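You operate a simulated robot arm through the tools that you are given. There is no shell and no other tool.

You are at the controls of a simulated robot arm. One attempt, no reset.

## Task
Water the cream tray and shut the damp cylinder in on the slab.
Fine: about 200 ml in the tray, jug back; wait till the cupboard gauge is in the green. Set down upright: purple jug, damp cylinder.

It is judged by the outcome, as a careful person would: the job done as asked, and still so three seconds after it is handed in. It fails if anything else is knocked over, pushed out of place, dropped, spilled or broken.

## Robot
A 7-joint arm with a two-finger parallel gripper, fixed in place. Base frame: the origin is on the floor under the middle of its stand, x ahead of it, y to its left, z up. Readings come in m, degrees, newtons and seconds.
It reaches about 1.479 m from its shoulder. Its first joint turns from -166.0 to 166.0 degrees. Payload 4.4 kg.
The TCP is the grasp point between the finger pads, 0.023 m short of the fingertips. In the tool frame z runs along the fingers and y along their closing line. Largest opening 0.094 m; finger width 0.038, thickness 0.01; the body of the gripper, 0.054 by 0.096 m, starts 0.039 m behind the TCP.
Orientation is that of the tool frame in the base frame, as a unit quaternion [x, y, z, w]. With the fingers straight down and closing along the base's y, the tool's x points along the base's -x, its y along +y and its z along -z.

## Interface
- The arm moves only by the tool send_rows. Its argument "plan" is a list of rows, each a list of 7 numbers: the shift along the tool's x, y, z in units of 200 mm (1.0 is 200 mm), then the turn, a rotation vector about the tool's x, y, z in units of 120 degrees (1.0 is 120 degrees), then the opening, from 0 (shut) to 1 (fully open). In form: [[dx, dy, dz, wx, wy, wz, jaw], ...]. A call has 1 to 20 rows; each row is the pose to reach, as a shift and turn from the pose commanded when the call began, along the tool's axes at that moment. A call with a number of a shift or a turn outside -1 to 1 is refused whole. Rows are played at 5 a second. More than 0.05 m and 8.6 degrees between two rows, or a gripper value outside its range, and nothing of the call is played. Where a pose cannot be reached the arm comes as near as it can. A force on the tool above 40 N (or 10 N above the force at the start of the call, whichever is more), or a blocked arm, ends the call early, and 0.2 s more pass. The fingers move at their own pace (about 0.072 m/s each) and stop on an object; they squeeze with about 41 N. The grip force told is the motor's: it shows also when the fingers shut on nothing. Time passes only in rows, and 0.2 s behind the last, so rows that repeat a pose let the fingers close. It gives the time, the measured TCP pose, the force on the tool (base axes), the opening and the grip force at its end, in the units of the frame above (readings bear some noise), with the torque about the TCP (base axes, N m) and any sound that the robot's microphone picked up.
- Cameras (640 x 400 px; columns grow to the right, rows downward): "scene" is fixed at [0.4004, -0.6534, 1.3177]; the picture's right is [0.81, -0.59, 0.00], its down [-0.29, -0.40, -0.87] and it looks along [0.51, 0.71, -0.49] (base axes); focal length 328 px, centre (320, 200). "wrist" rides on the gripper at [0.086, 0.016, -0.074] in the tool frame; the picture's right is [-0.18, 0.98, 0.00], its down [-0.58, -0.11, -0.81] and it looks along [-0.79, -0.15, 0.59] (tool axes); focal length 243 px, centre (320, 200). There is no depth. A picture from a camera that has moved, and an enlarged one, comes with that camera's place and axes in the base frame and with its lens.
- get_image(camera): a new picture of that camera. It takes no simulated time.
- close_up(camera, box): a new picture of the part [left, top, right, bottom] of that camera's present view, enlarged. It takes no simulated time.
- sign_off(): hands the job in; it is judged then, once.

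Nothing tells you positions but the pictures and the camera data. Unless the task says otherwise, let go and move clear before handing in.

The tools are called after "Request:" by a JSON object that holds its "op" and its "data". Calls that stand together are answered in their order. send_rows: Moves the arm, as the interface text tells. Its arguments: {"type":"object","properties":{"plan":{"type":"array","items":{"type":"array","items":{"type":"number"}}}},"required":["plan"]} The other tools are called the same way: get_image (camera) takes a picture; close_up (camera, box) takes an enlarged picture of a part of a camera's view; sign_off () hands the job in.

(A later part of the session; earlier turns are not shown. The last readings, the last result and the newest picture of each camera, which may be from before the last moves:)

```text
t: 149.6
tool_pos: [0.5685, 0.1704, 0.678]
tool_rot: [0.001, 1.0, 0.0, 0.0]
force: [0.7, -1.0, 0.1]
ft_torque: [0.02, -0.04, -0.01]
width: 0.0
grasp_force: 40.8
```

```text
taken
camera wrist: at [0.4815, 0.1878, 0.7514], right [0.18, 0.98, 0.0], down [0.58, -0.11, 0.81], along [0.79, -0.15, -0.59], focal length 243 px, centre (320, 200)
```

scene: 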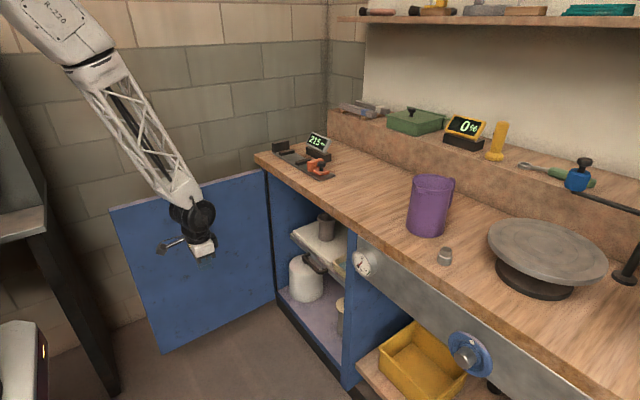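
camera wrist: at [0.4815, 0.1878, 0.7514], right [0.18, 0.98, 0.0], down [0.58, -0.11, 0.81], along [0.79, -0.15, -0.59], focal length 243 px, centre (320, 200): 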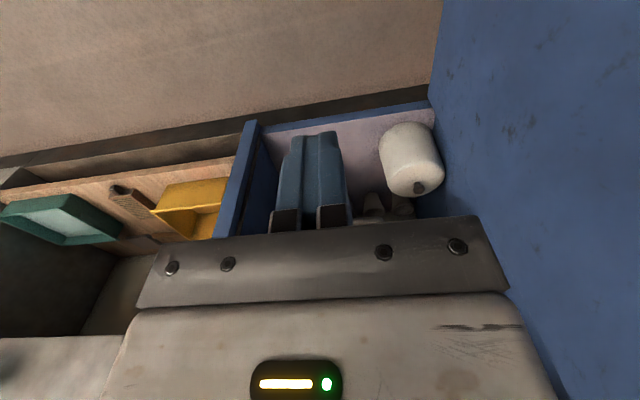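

Shelf, cylinder and tray are inside. Now the door: the hinge is near (0.90, 0.383), the free edge near (0.387, 0.43) and the top at z ≈ 0.80. I'll raise the hand over the door to its outer side.

Request:
{"op": "send_rows", "data": {"plan": [[0, 0, -0.16, 0, 0, 0, 0], [0, 0, -0.33, 0, 0, 0, 0], [0, 0, -0.5, 0, 0, 0, 0], [0, 0, -0.67, 0, 0, 0, 0], [0, 0, -0.84, 0, 0, 0, 0], [0, 0, -1.0, 0, 0, 0, 0]]}}

Request:
{"op": "send_rows", "data": {"plan": [[0.06, 0.1, -0.1, 0, 0, 0, 0], [0.12, 0.24, -0.2, 0, 0, 0, 0], [0.19, 0.38, -0.3, 0, 0, 0, 0], [0.26, 0.54, -0.375, 0, 0, 0, 0], [0.33, 0.7, -0.375, 0, 0, 0, 0], [0.39, 0.86, -0.375, 0, 0, 0, 0], [0.44, 1.0, -0.375, 0, 0, 0, 0], [0.44, 1.0, -0.375, 0, 0, 0, 0]]}}

Request:
{"op": "get_image", "data": {"camera": "wrist"}}

Request:
{"op": "get_image", "data": {"camera": "scene"}}

```text
t: 150.9
tool_pos: [0.5695, 0.1708, 0.8767]
tool_rot: [0.001, 1.0, 0.0, 0.001]
force: [-0.1, 0.3, -0.4]
ft_torque: [0.02, 0.0, 0.0]
width: 0.0002
grasp_force: 40.9
```

```text
t: 152.8
tool_pos: [0.4812, 0.3708, 0.9531]
tool_rot: [0.0, 1.0, 0.001, 0.001]
force: [0.1, 0.3, 0.3]
ft_torque: [0.0, -0.02, 0.0]
width: 0.0
grasp_force: 40.8
```

```text
taken
camera wrist: at [0.3944, 0.3879, 1.0256], right [0.18, 0.98, 0.0], down [0.58, -0.11, 0.81], along [0.79, -0.15, -0.59], focal length 243 px, centre (320, 200)
```

wrist: 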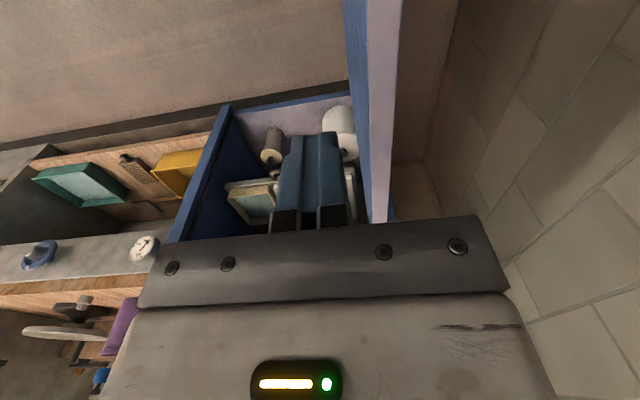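

```text
taken
```

scene: 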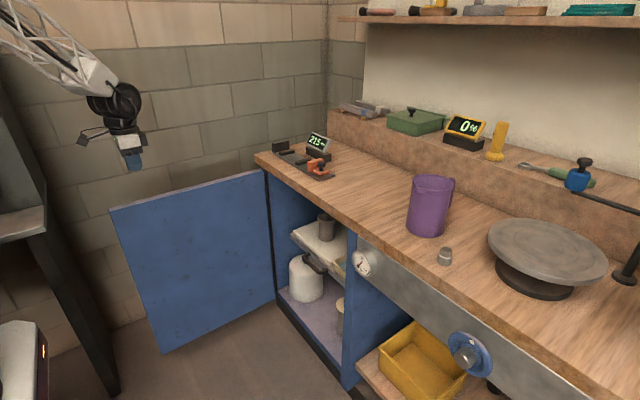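

The door's outer face is at y ≈ 0.44 and its top at z ≈ 0.80, and the wall behind is well clear at y ≈ 0.8. I'll move past the door and lower the closed fingers just outside it.

Request:
{"op": "send_rows", "data": {"plan": [[0, 0.14, 0, 0, 0, 0, 0], [0, 0.3, 0, 0, 0, 0, 0], [0, 0.46, 0, 0, 0, 0, 0], [0, 0.6, 0, 0, 0, 0, 0], [0, 0.7, 0, 0, 0, 0, 0], [0, 0.7, 0.12, 0, 0, 0, 0], [0, 0.7, 0.28, 0, 0, 0, 0], [0, 0.7, 0.44, 0, 0, 0, 0], [0, 0.7, 0.6, 0, 0, 0, 0], [0, 0.7, 0.76, 0, 0, 0, 0], [0, 0.7, 0.91, 0, 0, 0, 0], [0, 0.7, 0.91, 0, 0, 0, 0]]}}

Request:
{"op": "get_image", "data": {"camera": "wrist"}}

Request:
{"op": "get_image", "data": {"camera": "scene"}}

```text
t: 155.3
tool_pos: [0.4819, 0.5111, 0.7706]
tool_rot: [0.0, 1.0, 0.001, 0.001]
force: [0.4, -0.6, -0.7]
ft_torque: [0.0, -0.02, -0.03]
width: 0.0
grasp_force: 40.8
```

```text
taken
camera wrist: at [0.395, 0.5282, 0.8433], right [0.18, 0.98, 0.0], down [0.58, -0.11, 0.81], along [0.79, -0.15, -0.59], focal length 243 px, centre (320, 200)
```

wrist: 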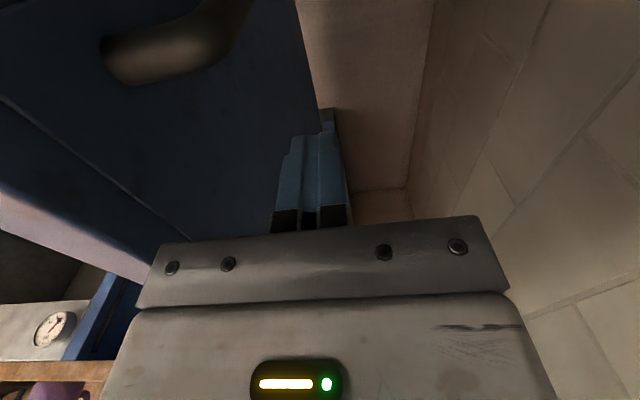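

```text
taken
```

scene: 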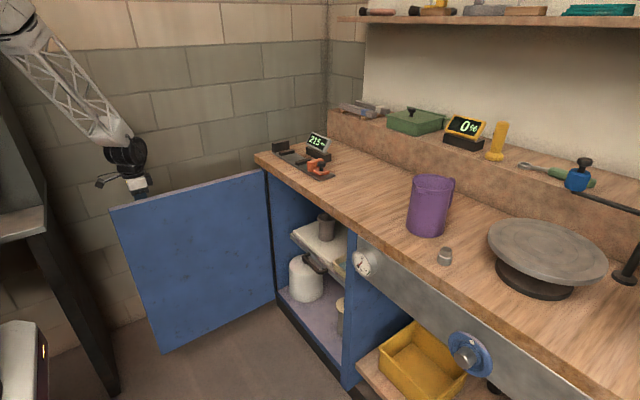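

Request:
{"op": "close_up", "data": {"camera": "wrist", "box": [0, 0, 360, 230]}}

```text
1.74 times, centred on (180, 115) of wrist
camera zoom: at [0.395, 0.5282, 0.8433], right [0.18, 0.98, 0.0], down [0.58, -0.11, 0.81], along [0.79, -0.15, -0.59], focal length 422 px, centre (564, 348)
```

zoom: 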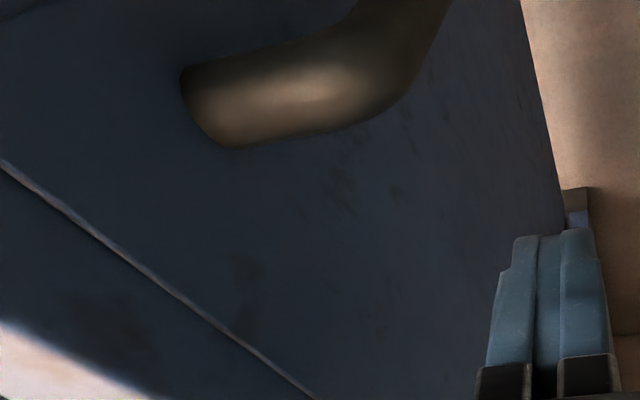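

There's a pull handle on the outer face at x ≈ 0.424, z below about 0.757, standing off about 5 cm. My fingers at x ≈ 0.48 will clear it, so I'm moving in to contact and starting the door's swing, yawing with it.

Request:
{"op": "send_rows", "data": {"plan": [[0, -0.08, -0.02, 0, 0, 0, 0], [0, -0.16, -0.02, 0, 0, 0, 0], [0, -0.24, -0.02, 0, 0, 0, 0], [0, -0.295, -0.02, 0, 0, 0, 0]]}}

Request:
{"op": "send_rows", "data": {"plan": [[0.0065, -0.096, 0, 0, 0, -0.0208, 0], [0.0085, -0.1925, 0, 0, 0, -0.0417, 0], [0.0065, -0.2885, 0, 0, 0, -0.0625, 0], [0.0005, -0.385, 0, 0, 0, -0.0833, 0]]}}

Request:
{"op": "get_image", "data": {"camera": "scene"}}

Request:
{"op": "get_image", "data": {"camera": "wrist"}}

```text
t: 156.3
tool_pos: [0.4829, 0.452, 0.774]
tool_rot: [-0.001, 1.0, 0.0, 0.0]
force: [0.3, -0.4, -0.9]
ft_torque: [0.01, -0.01, -0.01]
width: 0.0
grasp_force: 40.8
```

```text
t: 157.3
tool_pos: [0.4804, 0.3725, 0.7732]
tool_rot: [-0.087, 0.996, 0.0, 0.001]
force: [0.0, 0.1, 0.0]
ft_torque: [0.02, -0.02, -0.02]
width: 0.0
grasp_force: 41.0
```

```text
taken
```

scene: 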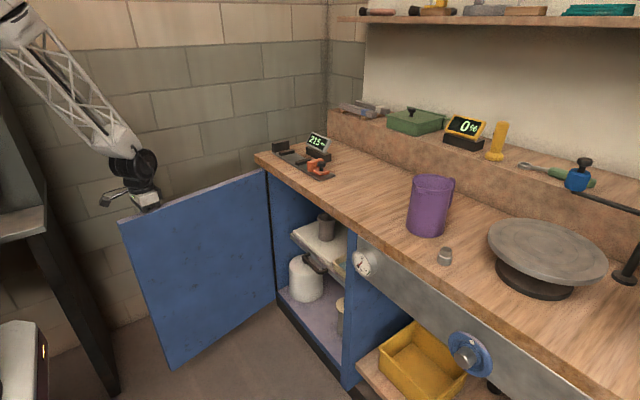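

```text
taken
camera wrist: at [0.393, 0.3755, 0.8471], right [0.01, 1.0, 0.0], down [0.59, -0.01, 0.81], along [0.81, -0.01, -0.59], focal length 243 px, centre (320, 200)
```

wrist: 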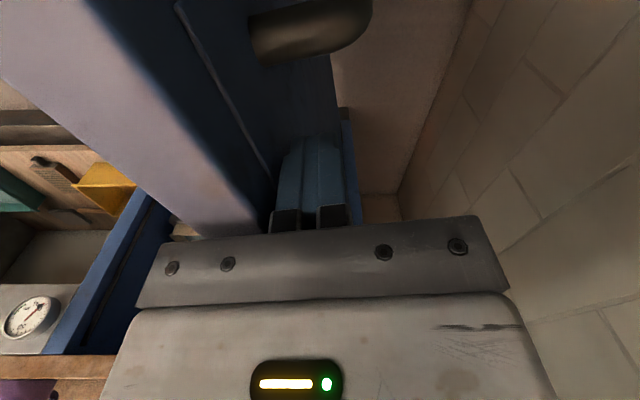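

The door follows smoothly with almost no force. I'll continue the arc.

Request:
{"op": "send_rows", "data": {"plan": [[0.0065, -0.096, 0, 0, 0, -0.0208, 0], [0.0085, -0.1925, 0, 0, 0, -0.0417, 0], [0.0065, -0.2885, 0, 0, 0, -0.0625, 0], [0.0005, -0.385, 0, 0, 0, -0.0833, 0], [-0.01, -0.4805, 0, 0, 0, -0.1042, 0], [-0.0245, -0.576, 0, 0, 0, -0.125, 0], [-0.0435, -0.6705, 0, 0, 0, -0.1458, 0], [-0.066, -0.7645, 0, 0, 0, -0.1667, 0], [-0.093, -0.857, 0, 0, 0, -0.1875, 0], [-0.1235, -0.948, 0, 0, 0, -0.2083, 0]]}}

Request:
{"op": "get_image", "data": {"camera": "scene"}}

Request:
{"op": "get_image", "data": {"camera": "wrist"}}

```text
t: 159.6
tool_pos: [0.538, 0.1924, 0.7751]
tool_rot: [-0.301, 0.954, 0.0, 0.001]
force: [-0.6, -0.6, 0.3]
ft_torque: [0.02, 0.0, 0.06]
width: 0.0
grasp_force: 40.8
```

```text
taken
```

scene: 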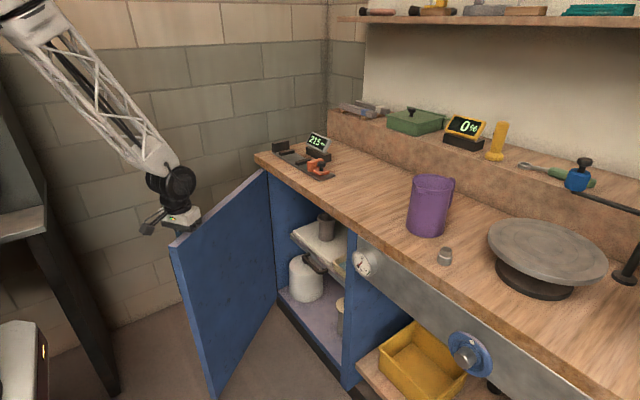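

```text
taken
camera wrist: at [0.4583, 0.1565, 0.8478], right [-0.41, 0.91, 0.0], down [0.54, 0.24, 0.81], along [0.73, 0.33, -0.59], focal length 243 px, centre (320, 200)
```

wrist: 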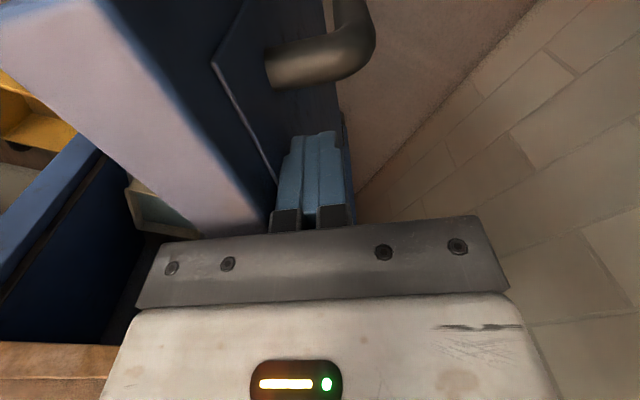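

Request:
{"op": "send_rows", "data": {"plan": [[0.0065, -0.096, 0, 0, 0, -0.0208, 0], [0.0085, -0.1925, 0, 0, 0, -0.0417, 0], [0.0065, -0.2885, 0, 0, 0, -0.0625, 0], [0.0005, -0.385, 0, 0, 0, -0.0833, 0], [-0.01, -0.4805, 0, 0, 0, -0.1042, 0], [-0.0245, -0.576, 0, 0, 0, -0.125, 0], [-0.0435, -0.6705, 0, 0, 0, -0.1458, 0], [-0.066, -0.7645, 0, 0, 0, -0.1667, 0], [-0.093, -0.857, 0, 0, 0, -0.1875, 0], [-0.1235, -0.948, 0, 0, 0, -0.2083, 0]]}}

Request:
{"op": "get_image", "data": {"camera": "scene"}}

Request:
{"op": "get_image", "data": {"camera": "wrist"}}

```text
t: 161.8
tool_pos: [0.6687, 0.0514, 0.7734]
tool_rot: [-0.5, 0.866, 0.001, 0.001]
force: [0.6, -0.8, -0.3]
ft_torque: [0.01, -0.04, 0.01]
width: 0.0
grasp_force: 41.3
```

```text
taken
```

scene: 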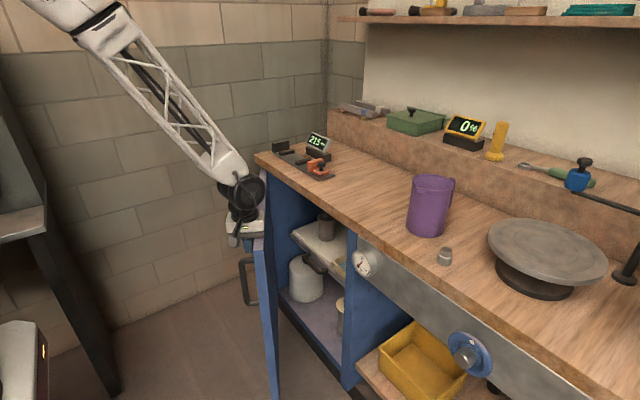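

```text
taken
camera wrist: at [0.6105, -0.0154, 0.8468], right [-0.76, 0.65, 0.0], down [0.38, 0.45, 0.81], along [0.53, 0.61, -0.59], focal length 243 px, centre (320, 200)
```

wrist: 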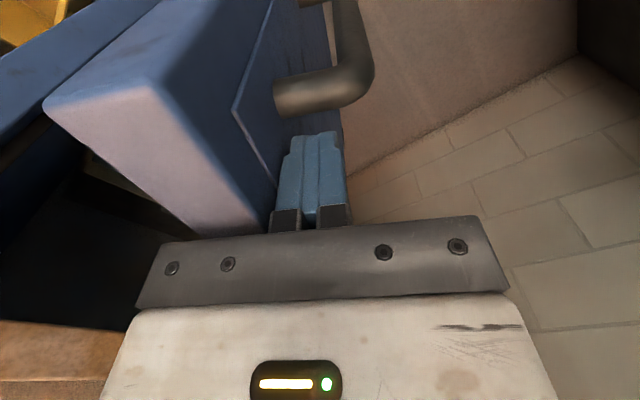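

Request:
{"op": "send_rows", "data": {"plan": [[0.0065, -0.096, 0, 0, 0, -0.0208, 0], [0.0085, -0.1925, 0, 0, 0, -0.0417, 0], [0.0065, -0.2885, 0, 0, 0, -0.0625, 0], [0.0005, -0.385, 0, 0, 0, -0.0833, 0], [-0.01, -0.4805, 0, 0, 0, -0.1042, 0], [-0.0245, -0.576, 0, 0, 0, -0.125, 0]]}}

Request:
{"op": "get_image", "data": {"camera": "scene"}}

Request:
{"op": "get_image", "data": {"camera": "wrist"}}

Request:
{"op": "close_up", "data": {"camera": "scene", "box": [220, 150, 400, 330]}}

```text
t: 163.2
tool_pos: [0.771, -0.0033, 0.7753]
tool_rot: [-0.609, 0.793, 0.0, 0.001]
force: [-0.1, 0.1, 0.2]
ft_torque: [-0.03, 0.0, -0.01]
width: 0.0
grasp_force: 41.7
```

```text
taken
```

scene: 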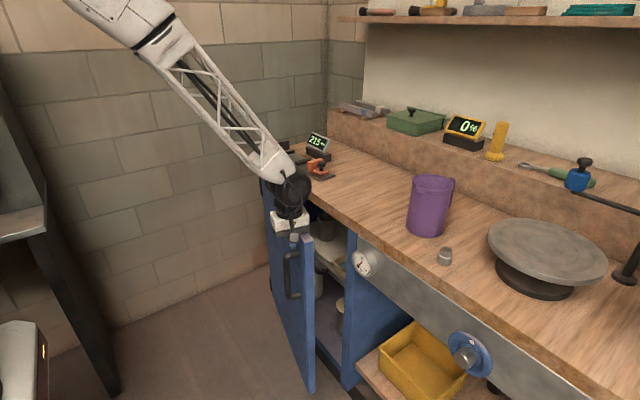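

```text
taken
camera wrist: at [0.7317, -0.0816, 0.8467], right [-0.9, 0.43, 0.0], down [0.25, 0.53, 0.81], along [0.35, 0.73, -0.59], focal length 243 px, centre (320, 200)
```

wrist: 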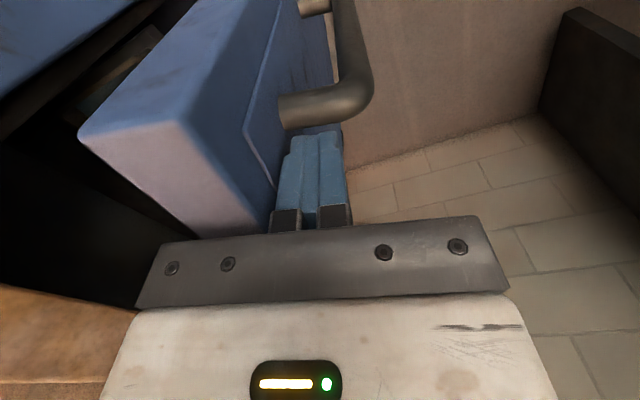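

```text
2.22 times, centred on (310, 240) of scene
camera zoom: at [0.4004, -0.6534, 1.3177], right [0.81, -0.59, 0.0], down [-0.29, -0.4, -0.87], along [0.51, 0.71, -0.49], focal length 729 px, centre (342, 111)
```

zoom: 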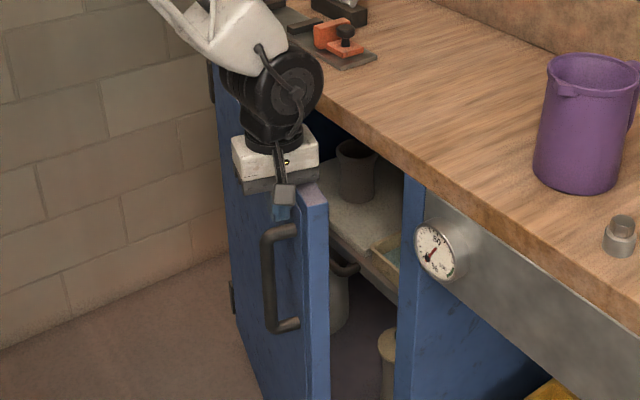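

The door is nearly shut at about 15°. For the last part I'll shift to push on its pull handle, which stands off the face and keeps the hand clear of the bench edge. I'm backing off and repositioning.

Request:
{"op": "send_rows", "data": {"plan": [[0, 0.12, 0, 0, 0, 0, 0], [0, 0.24, 0, 0, 0, 0, 0], [0, 0.35, 0, 0, 0, 0, 0], [0.1, 0.4, 0.05, 0, 0, 0, 0], [0.2, 0.45, 0.1, 0, 0, 0, 0], [0.286, 0.467, 0.15, 0, 0, 0, 0], [0.286, 0.467, 0.2, 0, 0, 0, 0], [0.286, 0.467, 0.2, 0, 0, 0, 0]]}}

Request:
{"op": "get_image", "data": {"camera": "wrist"}}

Request:
{"op": "close_up", "data": {"camera": "scene", "box": [220, 150, 400, 330]}}

```text
t: 164.9
tool_pos: [0.6654, -0.0339, 0.7342]
tool_rot: [-0.609, 0.793, -0.001, 0.001]
force: [0.1, -0.4, 0.2]
ft_torque: [0.01, -0.02, 0.01]
width: 0.0
grasp_force: 40.1
```

```text
taken
camera wrist: at [0.6261, -0.1123, 0.8074], right [-0.9, 0.43, 0.0], down [0.25, 0.53, 0.81], along [0.35, 0.73, -0.59], focal length 243 px, centre (320, 200)
```

wrist: 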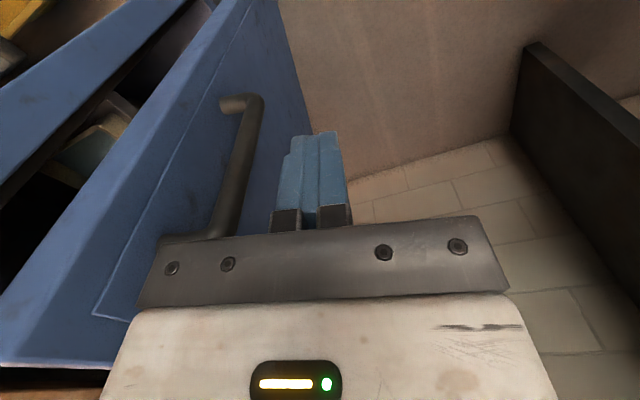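

```text
2.22 times, centred on (310, 240) of scene
camera zoom: at [0.4004, -0.6534, 1.3177], right [0.81, -0.59, 0.0], down [-0.29, -0.4, -0.87], along [0.51, 0.71, -0.49], focal length 729 px, centre (342, 111)
```

zoom: 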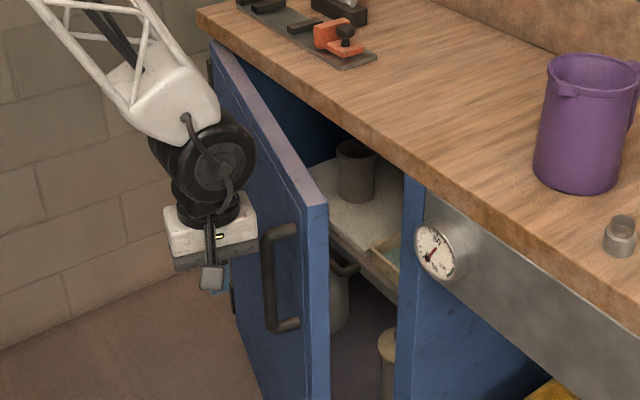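

The pull handle bar is aligned about 19 mm toward the hinge from my fingers. I'll line up, make contact with it, and swing the door further.

Request:
{"op": "send_rows", "data": {"plan": [[-0.05, 0, 0, 0, 0, 0, 0], [-0.095, -0.05, 0, 0, 0, 0, 0], [-0.095, -0.12, 0, 0, 0, 0, 0], [-0.095, -0.17, 0, 0, 0, 0, 0], [-0.095, -0.21, 0, 0, 0, 0, 0], [-0.078, -0.3145, 0, 0, 0, -0.0208, 0], [-0.0655, -0.419, 0, 0, 0, -0.0417, 0], [-0.0575, -0.525, 0, 0, 0, -0.0625, 0]]}}

Request:
{"op": "get_image", "data": {"camera": "wrist"}}

Request:
{"op": "close_up", "data": {"camera": "scene", "box": [220, 150, 400, 330]}}

```text
t: 166.8
tool_pos: [0.7694, -0.0511, 0.7341]
tool_rot: [-0.66, 0.751, 0.0, 0.002]
force: [0.8, 0.1, 0.0]
ft_torque: [-0.01, 0.01, 0.02]
width: 0.0001
grasp_force: 41.0
```

```text
taken
camera wrist: at [0.7422, -0.133, 0.8076], right [-0.95, 0.31, 0.0], down [0.18, 0.56, 0.81], along [0.25, 0.77, -0.59], focal length 243 px, centre (320, 200)
```

wrist: 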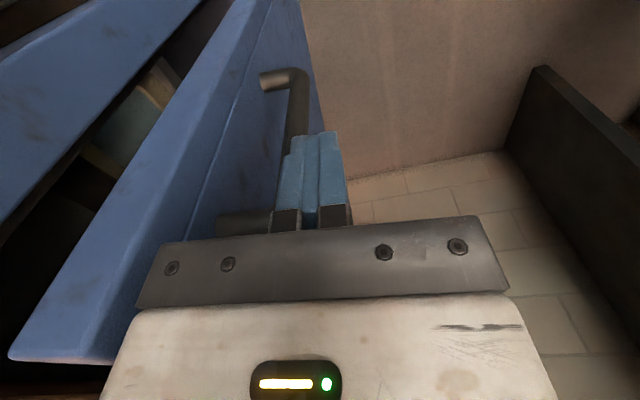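

```text
2.22 times, centred on (310, 240) of scene
camera zoom: at [0.4004, -0.6534, 1.3177], right [0.81, -0.59, 0.0], down [-0.29, -0.4, -0.87], along [0.51, 0.71, -0.49], focal length 729 px, centre (342, 111)
```

zoom: 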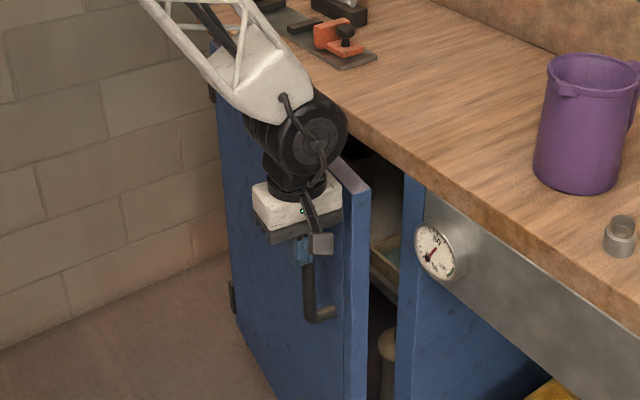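

Request:
{"op": "send_rows", "data": {"plan": [[0.009, -0.052, 0, 0, 0, -0.0104, 0], [0.017, -0.1045, 0, 0, 0, -0.0208, 0], [0.024, -0.157, 0, 0, 0, -0.03125, 0], [0.0295, -0.209, 0, 0, 0, -0.0417, 0], [0.0345, -0.2625, 0, 0, 0, -0.0521, 0]]}}

Request:
{"op": "get_image", "data": {"camera": "wrist"}}

Request:
{"op": "close_up", "data": {"camera": "scene", "box": [220, 150, 400, 330]}}

```text
t: 167.9
tool_pos: [0.8213, -0.0637, 0.735]
tool_rot: [-0.699, 0.715, -0.001, 0.001]
force: [0.2, -0.4, -0.2]
ft_torque: [-0.02, 0.0, -0.01]
width: 0.0002
grasp_force: 40.9
```

```text
taken
camera wrist: at [0.8021, -0.1482, 0.8078], right [-0.98, 0.21, 0.0], down [0.12, 0.58, 0.81], along [0.17, 0.79, -0.59], focal length 243 px, centre (320, 200)
```

wrist: 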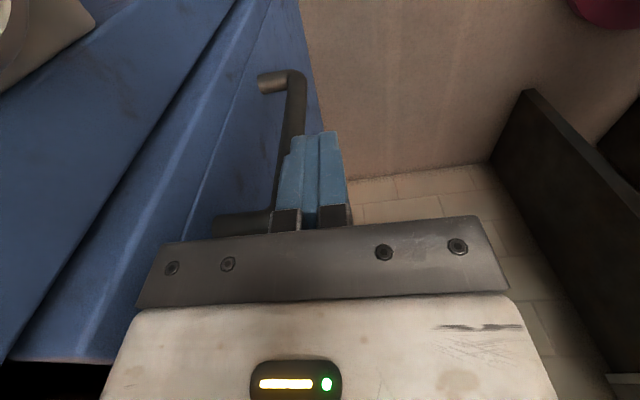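

```text
2.22 times, centred on (310, 240) of scene
camera zoom: at [0.4004, -0.6534, 1.3177], right [0.81, -0.59, 0.0], down [-0.29, -0.4, -0.87], along [0.51, 0.71, -0.49], focal length 729 px, centre (342, 111)
```

zoom: 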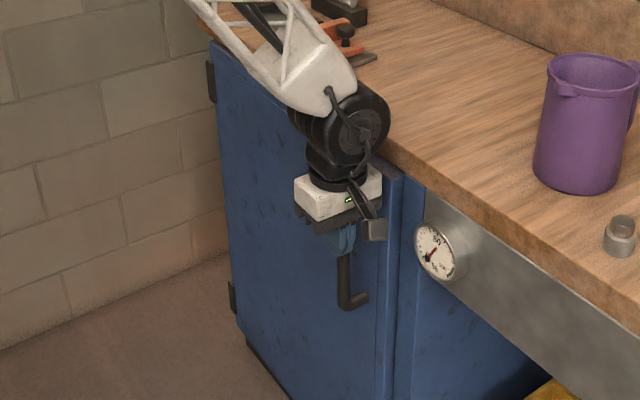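

Nearly shut. A little more, gently, until it seats.

Request:
{"op": "send_rows", "data": {"plan": [[0.0045, -0.026, 0, 0, 0, -0.0052, 0], [0.009, -0.052, 0, 0, 0, -0.0104, 0], [0.013, -0.078, 0, 0, 0, -0.0156, 0], [0.017, -0.1045, 0, 0, 0, -0.0208, 0]]}}

Request:
{"op": "get_image", "data": {"camera": "wrist"}}

Request:
{"op": "close_up", "data": {"camera": "scene", "box": [220, 150, 400, 330]}}

```text
t: 168.9
tool_pos: [0.8418, -0.0661, 0.735]
tool_rot: [0.715, -0.699, 0.001, -0.001]
force: [0.3, 0.1, 0.3]
ft_torque: [0.01, 0.0, -0.03]
width: 0.0
grasp_force: 41.3
```

```text
taken
camera wrist: at [0.8264, -0.1531, 0.8073], right [-0.99, 0.16, 0.0], down [0.09, 0.58, 0.81], along [0.13, 0.8, -0.59], focal length 243 px, centre (320, 200)
```

wrist: 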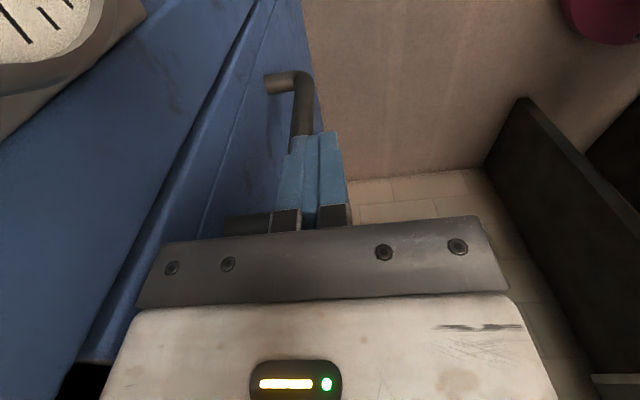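

```text
2.22 times, centred on (310, 240) of scene
camera zoom: at [0.4004, -0.6534, 1.3177], right [0.81, -0.59, 0.0], down [-0.29, -0.4, -0.87], along [0.51, 0.71, -0.49], focal length 729 px, centre (342, 111)
```

zoom: 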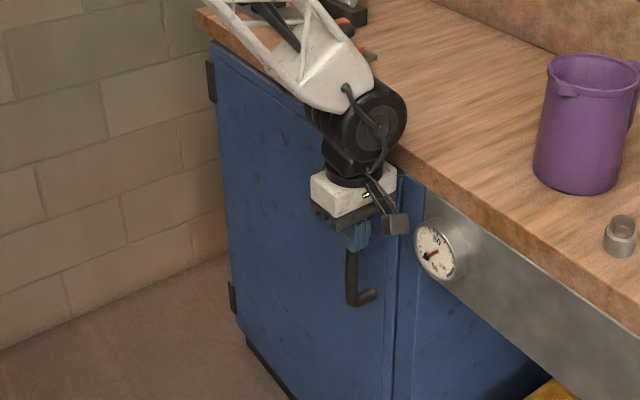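

Request:
{"op": "close_up", "data": {"camera": "scene", "box": [300, 210, 400, 310]}}

Request:
{"op": "close_up", "data": {"camera": "scene", "box": [345, 245, 385, 280]}}

Request:
{"op": "close_up", "data": {"camera": "wrist", "box": [0, 0, 340, 240]}}

```text
4.00 times, centred on (350, 260) of scene
camera zoom: at [0.4004, -0.6534, 1.3177], right [0.81, -0.59, 0.0], down [-0.29, -0.4, -0.87], along [0.51, 0.71, -0.49], focal length 1313 px, centre (200, -40)
```

zoom: 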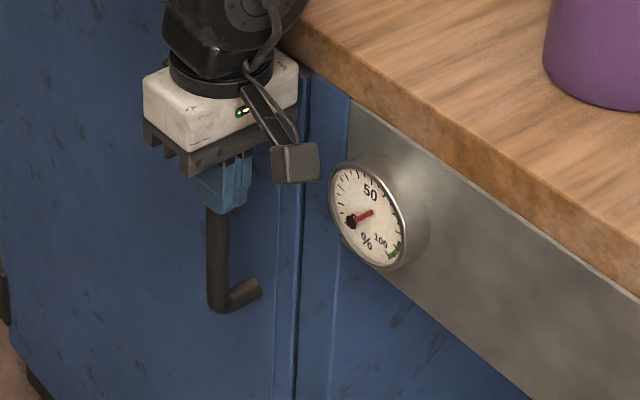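

```text
11.43 times, centred on (365, 262) of scene
camera zoom: at [0.4004, -0.6534, 1.3177], right [0.81, -0.59, 0.0], down [-0.29, -0.4, -0.87], along [0.51, 0.71, -0.49], focal length 3751 px, centre (-194, -514)
```

zoom: 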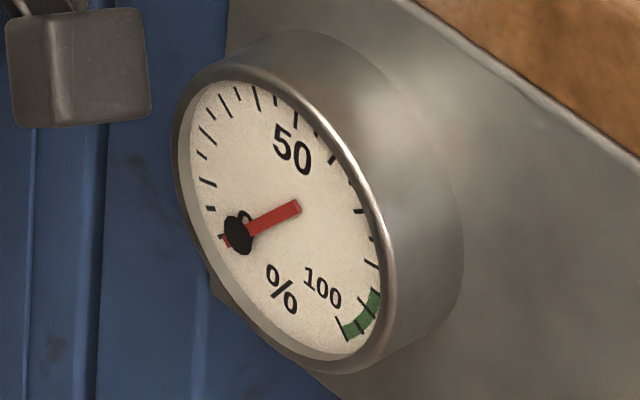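

```text
1.67 times, centred on (170, 120) of wrist
camera zoom: at [0.8264, -0.1531, 0.8073], right [-0.99, 0.16, 0.0], down [0.09, 0.58, 0.81], along [0.13, 0.8, -0.59], focal length 404 px, centre (570, 333)
```

zoom: 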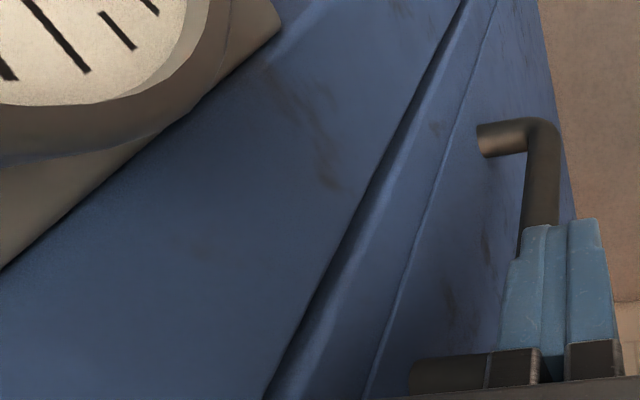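

The door is still about 1.5 cm proud at its free edge, and my hand is getting close to the bench edge and gauge. I'll back off and make the last push on the door face from the front, with the fingers leaning forward.

Request:
{"op": "send_rows", "data": {"plan": [[0, 0.1, 0, 0, 0, 0, 0], [0, 0.22, 0, 0, 0, 0, 0], [0, 0.35, 0, 0, 0, 0, 0], [0, 0.48, 0, 0, 0, 0, 0], [0, 0.6, 0, 0, 0, 0, 0]]}}

Request:
{"op": "send_rows", "data": {"plan": [[-0.04, 0.007, 0.015, 0, 0, 0.0634, 0], [-0.08, 0.015, 0.03, 0, 0, 0.1267, 0], [-0.12, 0.022, 0.045, 0, 0, 0.1901, 0], [-0.16, 0.03, 0.06, 0, 0, 0.2535, 0], [-0.2, 0.037, 0.075, 0, 0, 0.3168, 0], [-0.24, 0.045, 0.09, 0, 0, 0.3802, 0], [-0.28, 0.052, 0.105, 0, 0, 0.4436, 0], [-0.32, 0.06, 0.12, 0, 0, 0.5069, 0], [-0.36, 0.067, 0.135, 0, 0, 0.5703, 0], [-0.4, 0.075, 0.15, 0, 0, 0.6337, 0], [-0.44, 0.082, 0.165, 0, 0, 0.697, 0], [-0.482, 0.09, 0.175, 0, 0, 0.7604, 0], [-0.482, 0.09, 0.175, 0, 0, 0.7604, 0]]}}

Request:
{"op": "get_image", "data": {"camera": "scene"}}

Request:
{"op": "get_image", "data": {"camera": "wrist"}}

```text
t: 170.2
tool_pos: [0.7217, -0.0698, 0.7331]
tool_rot: [0.715, -0.699, 0.0, -0.001]
force: [0.2, 0.1, -0.6]
ft_torque: [-0.02, 0.0, -0.01]
width: 0.0
grasp_force: 41.3
```

```text
t: 172.9
tool_pos: [0.7005, 0.0261, 0.6999]
tool_rot: [0.001, 1.0, 0.001, 0.0]
force: [-0.6, 1.9, 0.2]
ft_torque: [0.03, -0.02, 0.0]
width: 0.0
grasp_force: 40.8
```

```text
taken
```

scene: 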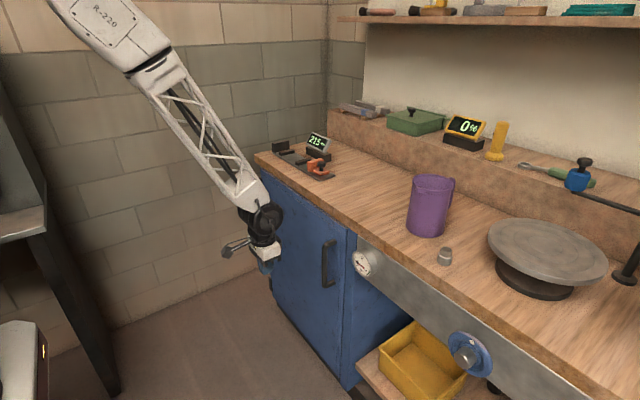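

```text
taken
camera wrist: at [0.6143, 0.0434, 0.7721], right [0.19, 0.98, 0.0], down [0.58, -0.11, 0.81], along [0.79, -0.15, -0.59], focal length 243 px, centre (320, 200)
```

wrist: 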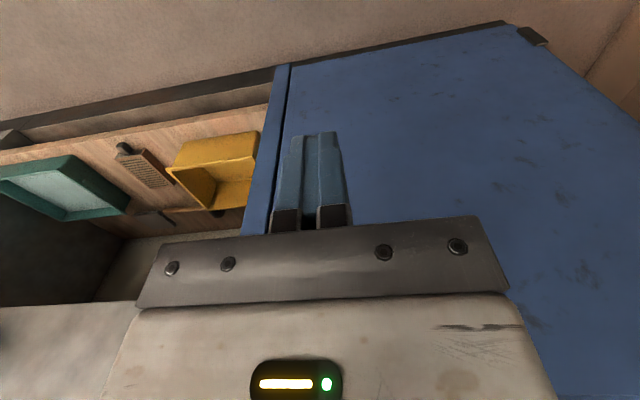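

Request:
{"op": "close_up", "data": {"camera": "scene", "box": [290, 200, 400, 320]}}

Request:
{"op": "close_up", "data": {"camera": "scene", "box": [345, 245, 385, 280]}}

Request:
{"op": "close_up", "data": {"camera": "wrist", "box": [220, 40, 330, 140]}}

```text
3.33 times, centred on (345, 260) of scene
camera zoom: at [0.4004, -0.6534, 1.3177], right [0.81, -0.59, 0.0], down [-0.29, -0.4, -0.87], along [0.51, 0.71, -0.49], focal length 1094 px, centre (237, 0)
```

zoom: 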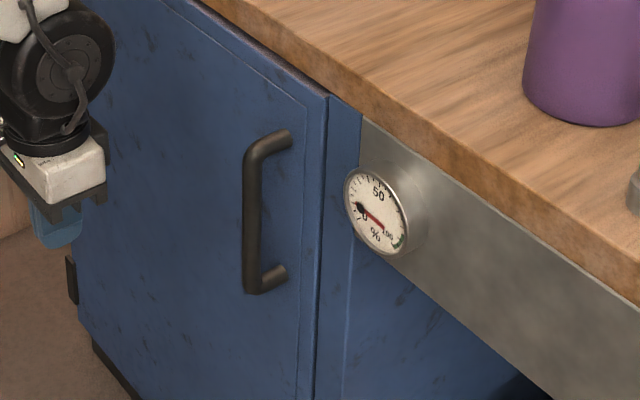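

```text
11.43 times, centred on (365, 262) of scene
camera zoom: at [0.4004, -0.6534, 1.3177], right [0.81, -0.59, 0.0], down [-0.29, -0.4, -0.87], along [0.51, 0.71, -0.49], focal length 3751 px, centre (-194, -514)
```

zoom: 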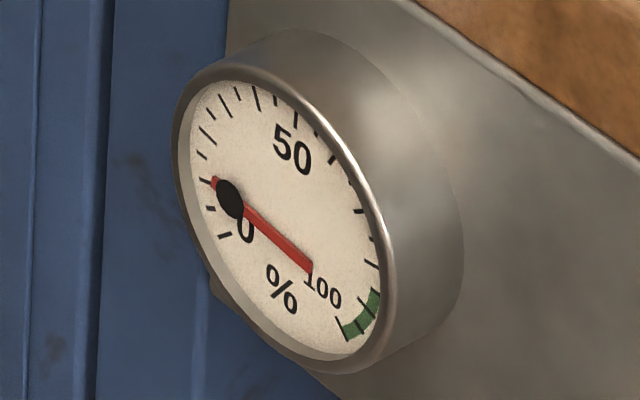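

```text
4.00 times, centred on (275, 90) of wrist
camera zoom: at [0.6143, 0.0434, 0.7721], right [0.19, 0.98, 0.0], down [0.58, -0.11, 0.81], along [0.79, -0.15, -0.59], focal length 970 px, centre (500, 640)
```

zoom: 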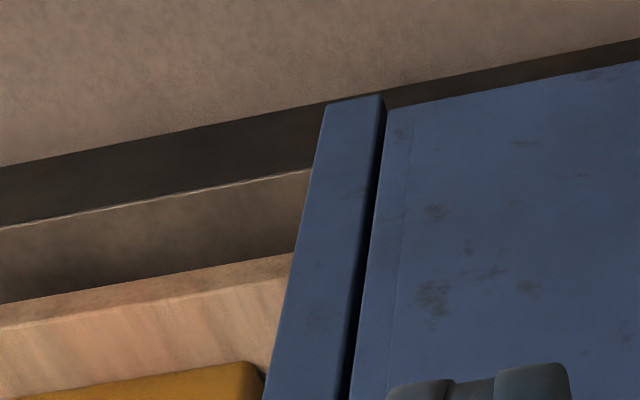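

The gauge needle is already climbing, about 10 % now, so the door is essentially shut. I'll press gently on the door face from the front to be sure it's seated.

Request:
{"op": "send_rows", "data": {"plan": [[-0.06, 0, 0.06, 0, -0.045, 0, 0], [-0.12, 0, 0.12, 0, -0.09, 0, 0], [-0.18, 0, 0.18, 0, -0.135, 0, 0], [-0.24, 0, 0.24, 0, -0.17, 0, 0], [-0.3, 0, 0.3, 0, -0.2083, 0, 0], [-0.35, 0, 0.35, 0, -0.2083, 0, 0], [-0.35, 0, 0.35, 0, -0.2083, 0, 0]]}}

Request:
{"op": "get_image", "data": {"camera": "scene"}}

Request:
{"op": "close_up", "data": {"camera": "scene", "box": [345, 245, 385, 280]}}

```text
t: 174.6
tool_pos: [0.7721, 0.0254, 0.6286]
tool_rot: [0.001, 0.976, 0.0, 0.217]
force: [-0.8, 0.5, 0.0]
ft_torque: [-0.02, 0.02, -0.02]
width: 0.0001
grasp_force: 41.1
```

```text
taken
```

scene: 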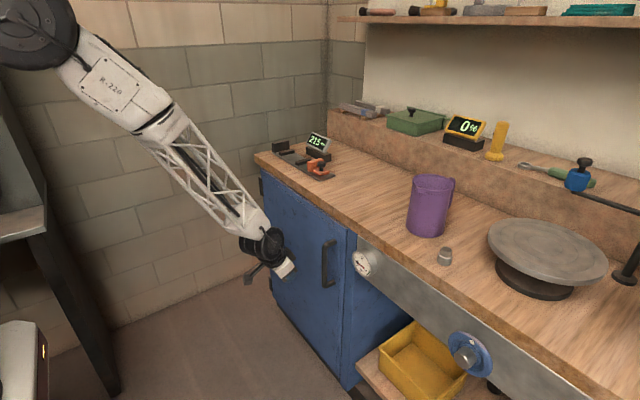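

```text
11.43 times, centred on (365, 262) of scene
camera zoom: at [0.4004, -0.6534, 1.3177], right [0.81, -0.59, 0.0], down [-0.29, -0.4, -0.87], along [0.51, 0.71, -0.49], focal length 3751 px, centre (-194, -514)
```

zoom: 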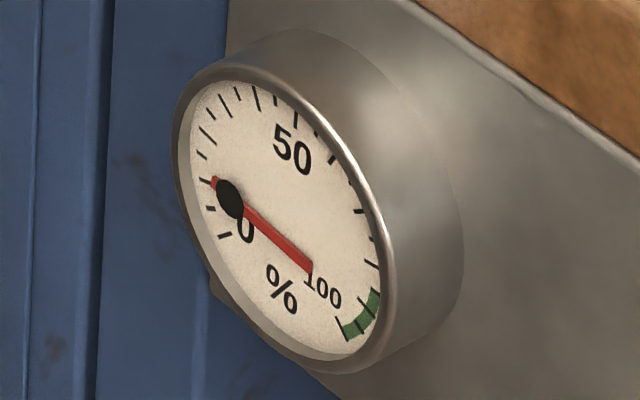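

Request:
{"op": "send_rows", "data": {"plan": [[-0.0906, 0, 0.0423, 0, 0, 0, 0], [-0.1813, 0, 0.0845, 0, 0, 0, 0], [-0.2719, 0, 0.1268, 0, 0, 0, 0], [-0.2946, 0, 0.1374, 0, 0, 0, 0], [-0.3172, 0, 0.1479, 0, 0, 0, 0], [-0.3399, 0, 0.1585, 0, 0, 0, 0], [-0.3625, 0, 0.169, 0, 0, 0, 0]]}}

Request:
{"op": "close_up", "data": {"camera": "scene", "box": [220, 180, 400, 330]}}

Request:
{"op": "close_up", "data": {"camera": "scene", "box": [345, 245, 385, 280]}}

```text
t: 176.2
tool_pos: [0.8512, 0.0261, 0.6289]
tool_rot: [-0.001, 0.976, 0.0, 0.218]
force: [0.2, 0.7, -0.1]
ft_torque: [-0.05, -0.01, -0.01]
width: 0.0001
grasp_force: 40.6
```

```text
2.67 times, centred on (310, 255) of scene
camera zoom: at [0.4004, -0.6534, 1.3177], right [0.81, -0.59, 0.0], down [-0.29, -0.4, -0.87], along [0.51, 0.71, -0.49], focal length 875 px, centre (347, 53)
```

zoom: 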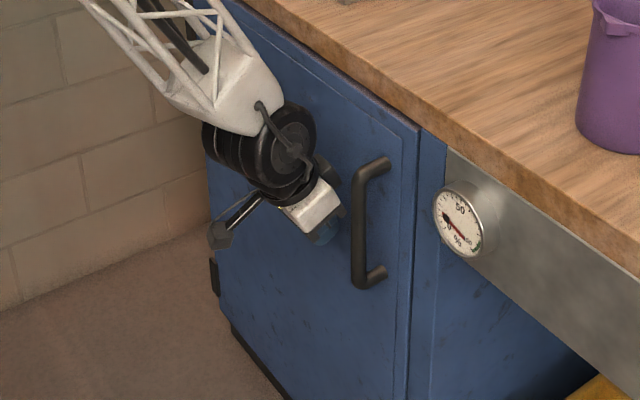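

```text
11.43 times, centred on (365, 262) of scene
camera zoom: at [0.4004, -0.6534, 1.3177], right [0.81, -0.59, 0.0], down [-0.29, -0.4, -0.87], along [0.51, 0.71, -0.49], focal length 3751 px, centre (-194, -514)
```

zoom: 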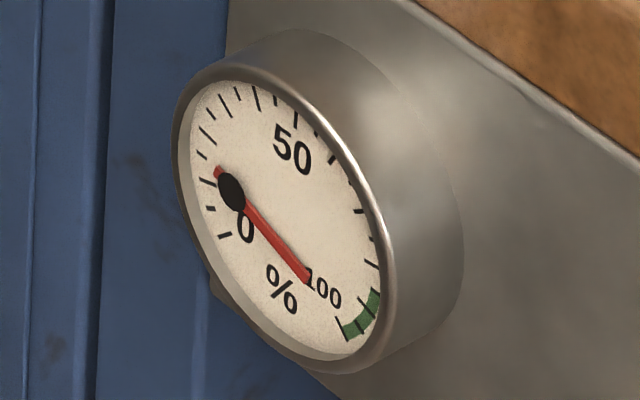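

Request:
{"op": "send_rows", "data": {"plan": [[-0.0181, 0, 0.0085, 0, 0, 0, 0], [-0.0363, 0, 0.0169, 0, 0, 0, 0], [-0.0544, 0, 0.0254, 0, 0, 0, 0], [-0.0725, 0, 0.0338, 0, 0, 0, 0], [-0.0906, 0, 0.0423, 0, 0, 0, 0]]}}

Request:
{"op": "close_up", "data": {"camera": "scene", "box": [220, 180, 400, 330]}}

Request:
{"op": "close_up", "data": {"camera": "scene", "box": [345, 245, 385, 280]}}

```text
t: 177.3
tool_pos: [0.8717, 0.0259, 0.6286]
tool_rot: [0.0, 0.976, 0.001, 0.217]
force: [-0.2, -0.4, 0.3]
ft_torque: [0.03, -0.03, -0.02]
width: 0.0
grasp_force: 41.2
```

```text
2.67 times, centred on (310, 255) of scene
camera zoom: at [0.4004, -0.6534, 1.3177], right [0.81, -0.59, 0.0], down [-0.29, -0.4, -0.87], along [0.51, 0.71, -0.49], focal length 875 px, centre (347, 53)
```

zoom: 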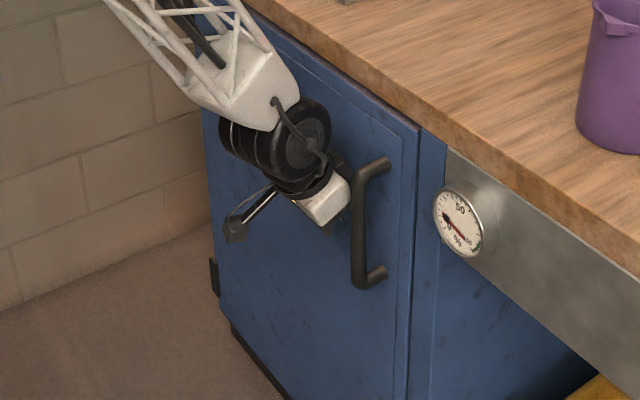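

```text
11.43 times, centred on (365, 262) of scene
camera zoom: at [0.4004, -0.6534, 1.3177], right [0.81, -0.59, 0.0], down [-0.29, -0.4, -0.87], along [0.51, 0.71, -0.49], focal length 3751 px, centre (-194, -514)
```

zoom: 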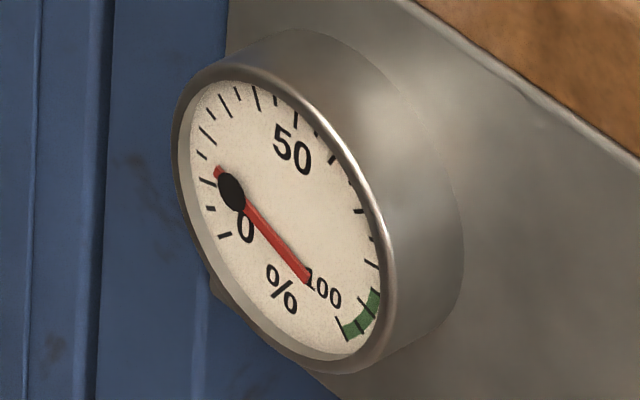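

Request:
{"op": "send_rows", "data": {"plan": [[-0.0181, 0, 0.0085, 0, 0, 0, 0], [-0.0363, 0, 0.0169, 0, 0, 0, 0], [-0.0544, 0, 0.0254, 0, 0, 0, 0], [-0.0725, 0, 0.0338, 0, 0, 0, 0], [-0.0906, 0, 0.0423, 0, 0, 0, 0]]}}

Request:
{"op": "close_up", "data": {"camera": "scene", "box": [220, 180, 400, 330]}}

Request:
{"op": "get_image", "data": {"camera": "wrist"}}

```text
t: 177.8
tool_pos: [0.8726, 0.0276, 0.6279]
tool_rot: [0.002, 0.977, -0.001, 0.214]
force: [-7.2, 1.1, 3.4]
ft_torque: [0.06, 0.0, 0.01]
width: 0.0
grasp_force: 41.0
stopped in row 2: the force on the tool passed its limit at 79 N (the readings are from after the stop); the commanded pose is now the measured one
```

```text
2.67 times, centred on (310, 255) of scene
camera zoom: at [0.4004, -0.6534, 1.3177], right [0.81, -0.59, 0.0], down [-0.29, -0.4, -0.87], along [0.51, 0.71, -0.49], focal length 875 px, centre (347, 53)
```

zoom: 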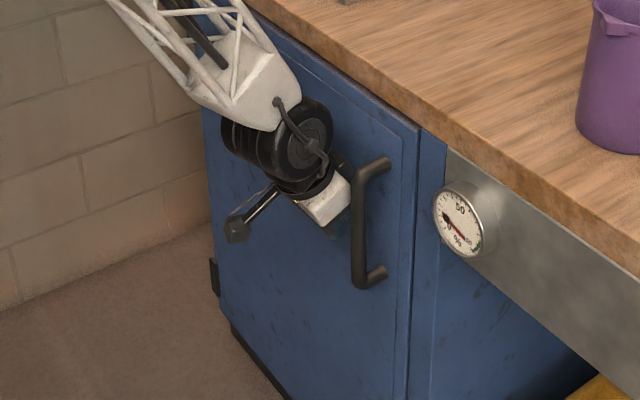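

```text
taken
camera wrist: at [0.7627, 0.0433, 0.6578], right [0.17, 0.98, 0.08], down [0.19, -0.11, 0.98], along [0.97, -0.15, -0.21], focal length 243 px, centre (320, 200)
```

wrist: 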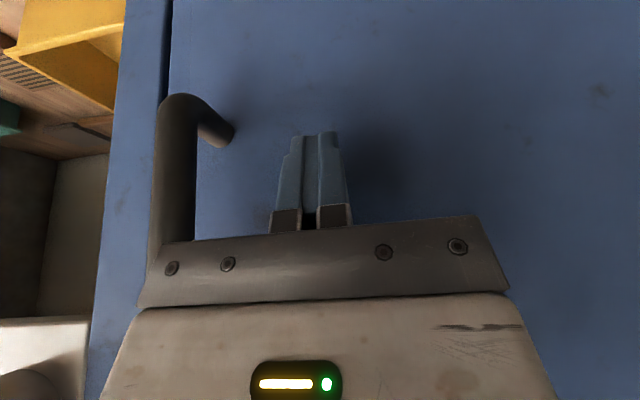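

The door is hard against its stop, so it's fully shut. I'll back the hand away and wait, watching the gauge.

Request:
{"op": "send_rows", "data": {"plan": [[0.05, 0, -0.02, 0, 0, 0, 0], [0.15, 0, -0.07, 0, 0, 0, 0], [0.3, 0, -0.14, 0, 0, 0, 0], [0.45, 0, -0.21, 0, 0, 0, 0], [0.6, 0, -0.28, 0, 0, 0, 0], [0.75, 0, -0.36, 0, 0.04, 0, 0], [0.85, 0, -0.5, 0, 0.08, 0, 0], [0.9, 0, -0.65, 0, 0.12, 0, 0], [0.9, 0, -0.8, 0, 0.16, 0, 0], [0.9, 0, -0.95, 0, 0.2, 0, 0]]}}

Request:
{"op": "get_image", "data": {"camera": "scene"}}

Request:
{"op": "close_up", "data": {"camera": "scene", "box": [345, 245, 385, 280]}}

Request:
{"op": "close_up", "data": {"camera": "scene", "box": [250, 160, 400, 340]}}

```text
t: 180.0
tool_pos: [0.632, 0.0262, 0.7255]
tool_rot: [0.0, 1.0, 0.0, 0.006]
force: [-0.5, -0.1, -0.5]
ft_torque: [0.0, -0.03, -0.01]
width: 0.0
grasp_force: 41.0
```

```text
taken
```

scene: 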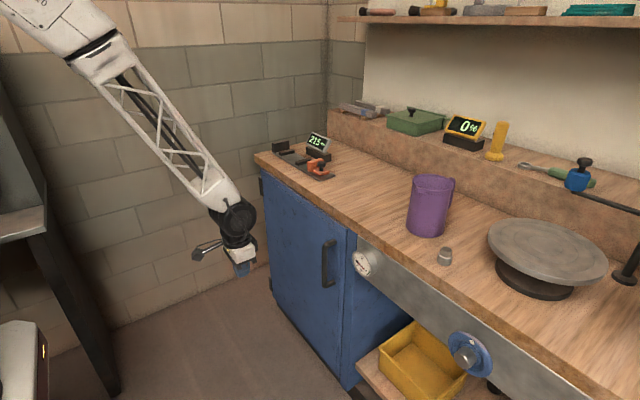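

```text
11.43 times, centred on (365, 262) of scene
camera zoom: at [0.4004, -0.6534, 1.3177], right [0.81, -0.59, 0.0], down [-0.29, -0.4, -0.87], along [0.51, 0.71, -0.49], focal length 3751 px, centre (-194, -514)
```

zoom: 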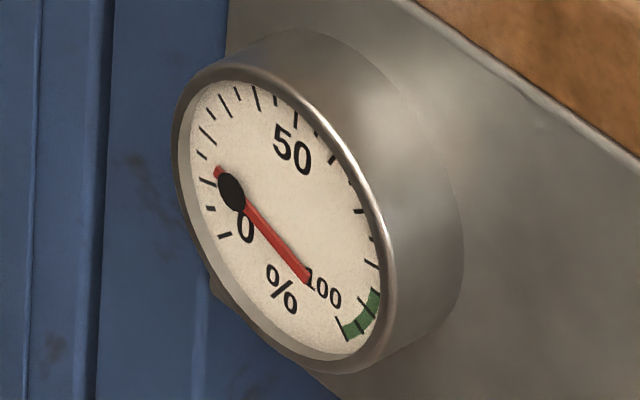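

```text
2.22 times, centred on (325, 250) of scene
camera zoom: at [0.4004, -0.6534, 1.3177], right [0.81, -0.59, 0.0], down [-0.29, -0.4, -0.87], along [0.51, 0.71, -0.49], focal length 729 px, centre (309, 89)
```

zoom: 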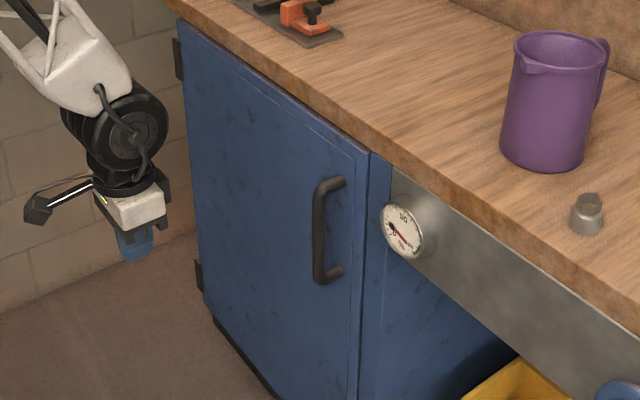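

The door is shut. The needle's long red end points at the green band while its black blob looks like a counterweight, so I need to see how it evolves. I'll wait and watch it.

Request:
{"op": "send_rows", "data": {"plan": [[0, 0, 0, 0, 0, 0, 0], [0, 0, 0, 0, 0, 0, 0], [0, 0, 0, 0, 0, 0, 0], [0, 0, 0, 0, 0, 0, 0], [0, 0, 0, 0, 0, 0, 0], [0, 0, 0, 0, 0, 0, 0], [0, 0, 0, 0, 0, 0, 0], [0, 0, 0, 0, 0, 0, 0], [0, 0, 0, 0, 0, 0, 0], [0, 0, 0, 0, 0, 0, 0], [0, 0, 0, 0, 0, 0, 0], [0, 0, 0, 0, 0, 0, 0], [0, 0, 0, 0, 0, 0, 0], [0, 0, 0, 0, 0, 0, 0], [0, 0, 0, 0, 0, 0, 0], [0, 0, 0, 0, 0, 0, 0], [0, 0, 0, 0, 0, 0, 0], [0, 0, 0, 0, 0, 0, 0], [0, 0, 0, 0, 0, 0, 0], [0, 0, 0, 0, 0, 0, 0]]}}

Request:
{"op": "close_up", "data": {"camera": "scene", "box": [345, 245, 385, 280]}}

Request:
{"op": "send_rows", "data": {"plan": [[0, 0, 0, 0, 0, 0, 0], [0, 0, 0, 0, 0, 0, 0], [0, 0, 0, 0, 0, 0, 0], [0, 0, 0, 0, 0, 0, 0], [0, 0, 0, 0, 0, 0, 0], [0, 0, 0, 0, 0, 0, 0], [0, 0, 0, 0, 0, 0, 0], [0, 0, 0, 0, 0, 0, 0], [0, 0, 0, 0, 0, 0, 0], [0, 0, 0, 0, 0, 0, 0], [0, 0, 0, 0, 0, 0, 0], [0, 0, 0, 0, 0, 0, 0], [0, 0, 0, 0, 0, 0, 0], [0, 0, 0, 0, 0, 0, 0], [0, 0, 0, 0, 0, 0, 0], [0, 0, 0, 0, 0, 0, 0], [0, 0, 0, 0, 0, 0, 0], [0, 0, 0, 0, 0, 0, 0], [0, 0, 0, 0, 0, 0, 0], [0, 0, 0, 0, 0, 0, 0]]}}

Request:
{"op": "close_up", "data": {"camera": "scene", "box": [345, 245, 385, 280]}}

```text
t: 184.2
tool_pos: [0.6309, 0.0265, 0.7253]
tool_rot: [0.001, 1.0, 0.0, 0.007]
force: [0.1, -0.4, 0.0]
ft_torque: [0.01, 0.01, -0.01]
width: 0.0004
grasp_force: 40.7
```

```text
11.43 times, centred on (365, 262) of scene
camera zoom: at [0.4004, -0.6534, 1.3177], right [0.81, -0.59, 0.0], down [-0.29, -0.4, -0.87], along [0.51, 0.71, -0.49], focal length 3751 px, centre (-194, -514)
```

zoom: 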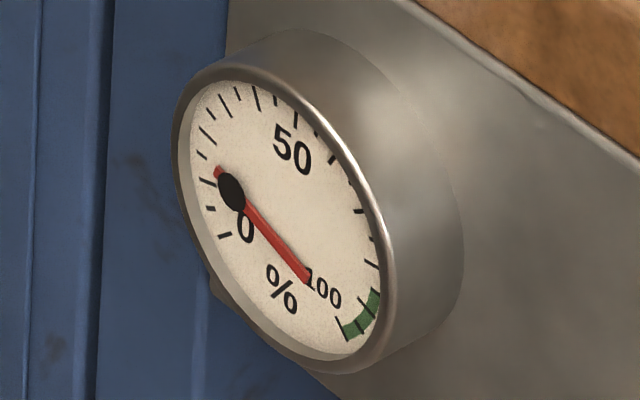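

```text
t: 188.4
tool_pos: [0.6309, 0.0274, 0.726]
tool_rot: [-0.001, 1.0, 0.0, 0.006]
force: [0.1, 0.3, 0.6]
ft_torque: [-0.03, 0.01, 0.01]
width: 0.0001
grasp_force: 41.0
```

```text
11.43 times, centred on (365, 262) of scene
camera zoom: at [0.4004, -0.6534, 1.3177], right [0.81, -0.59, 0.0], down [-0.29, -0.4, -0.87], along [0.51, 0.71, -0.49], focal length 3751 px, centre (-194, -514)
```

zoom: 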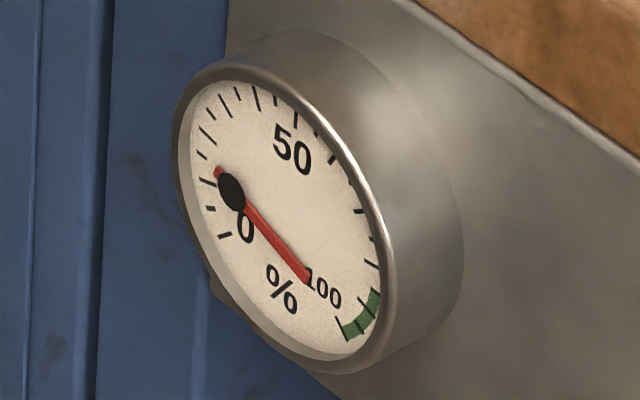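

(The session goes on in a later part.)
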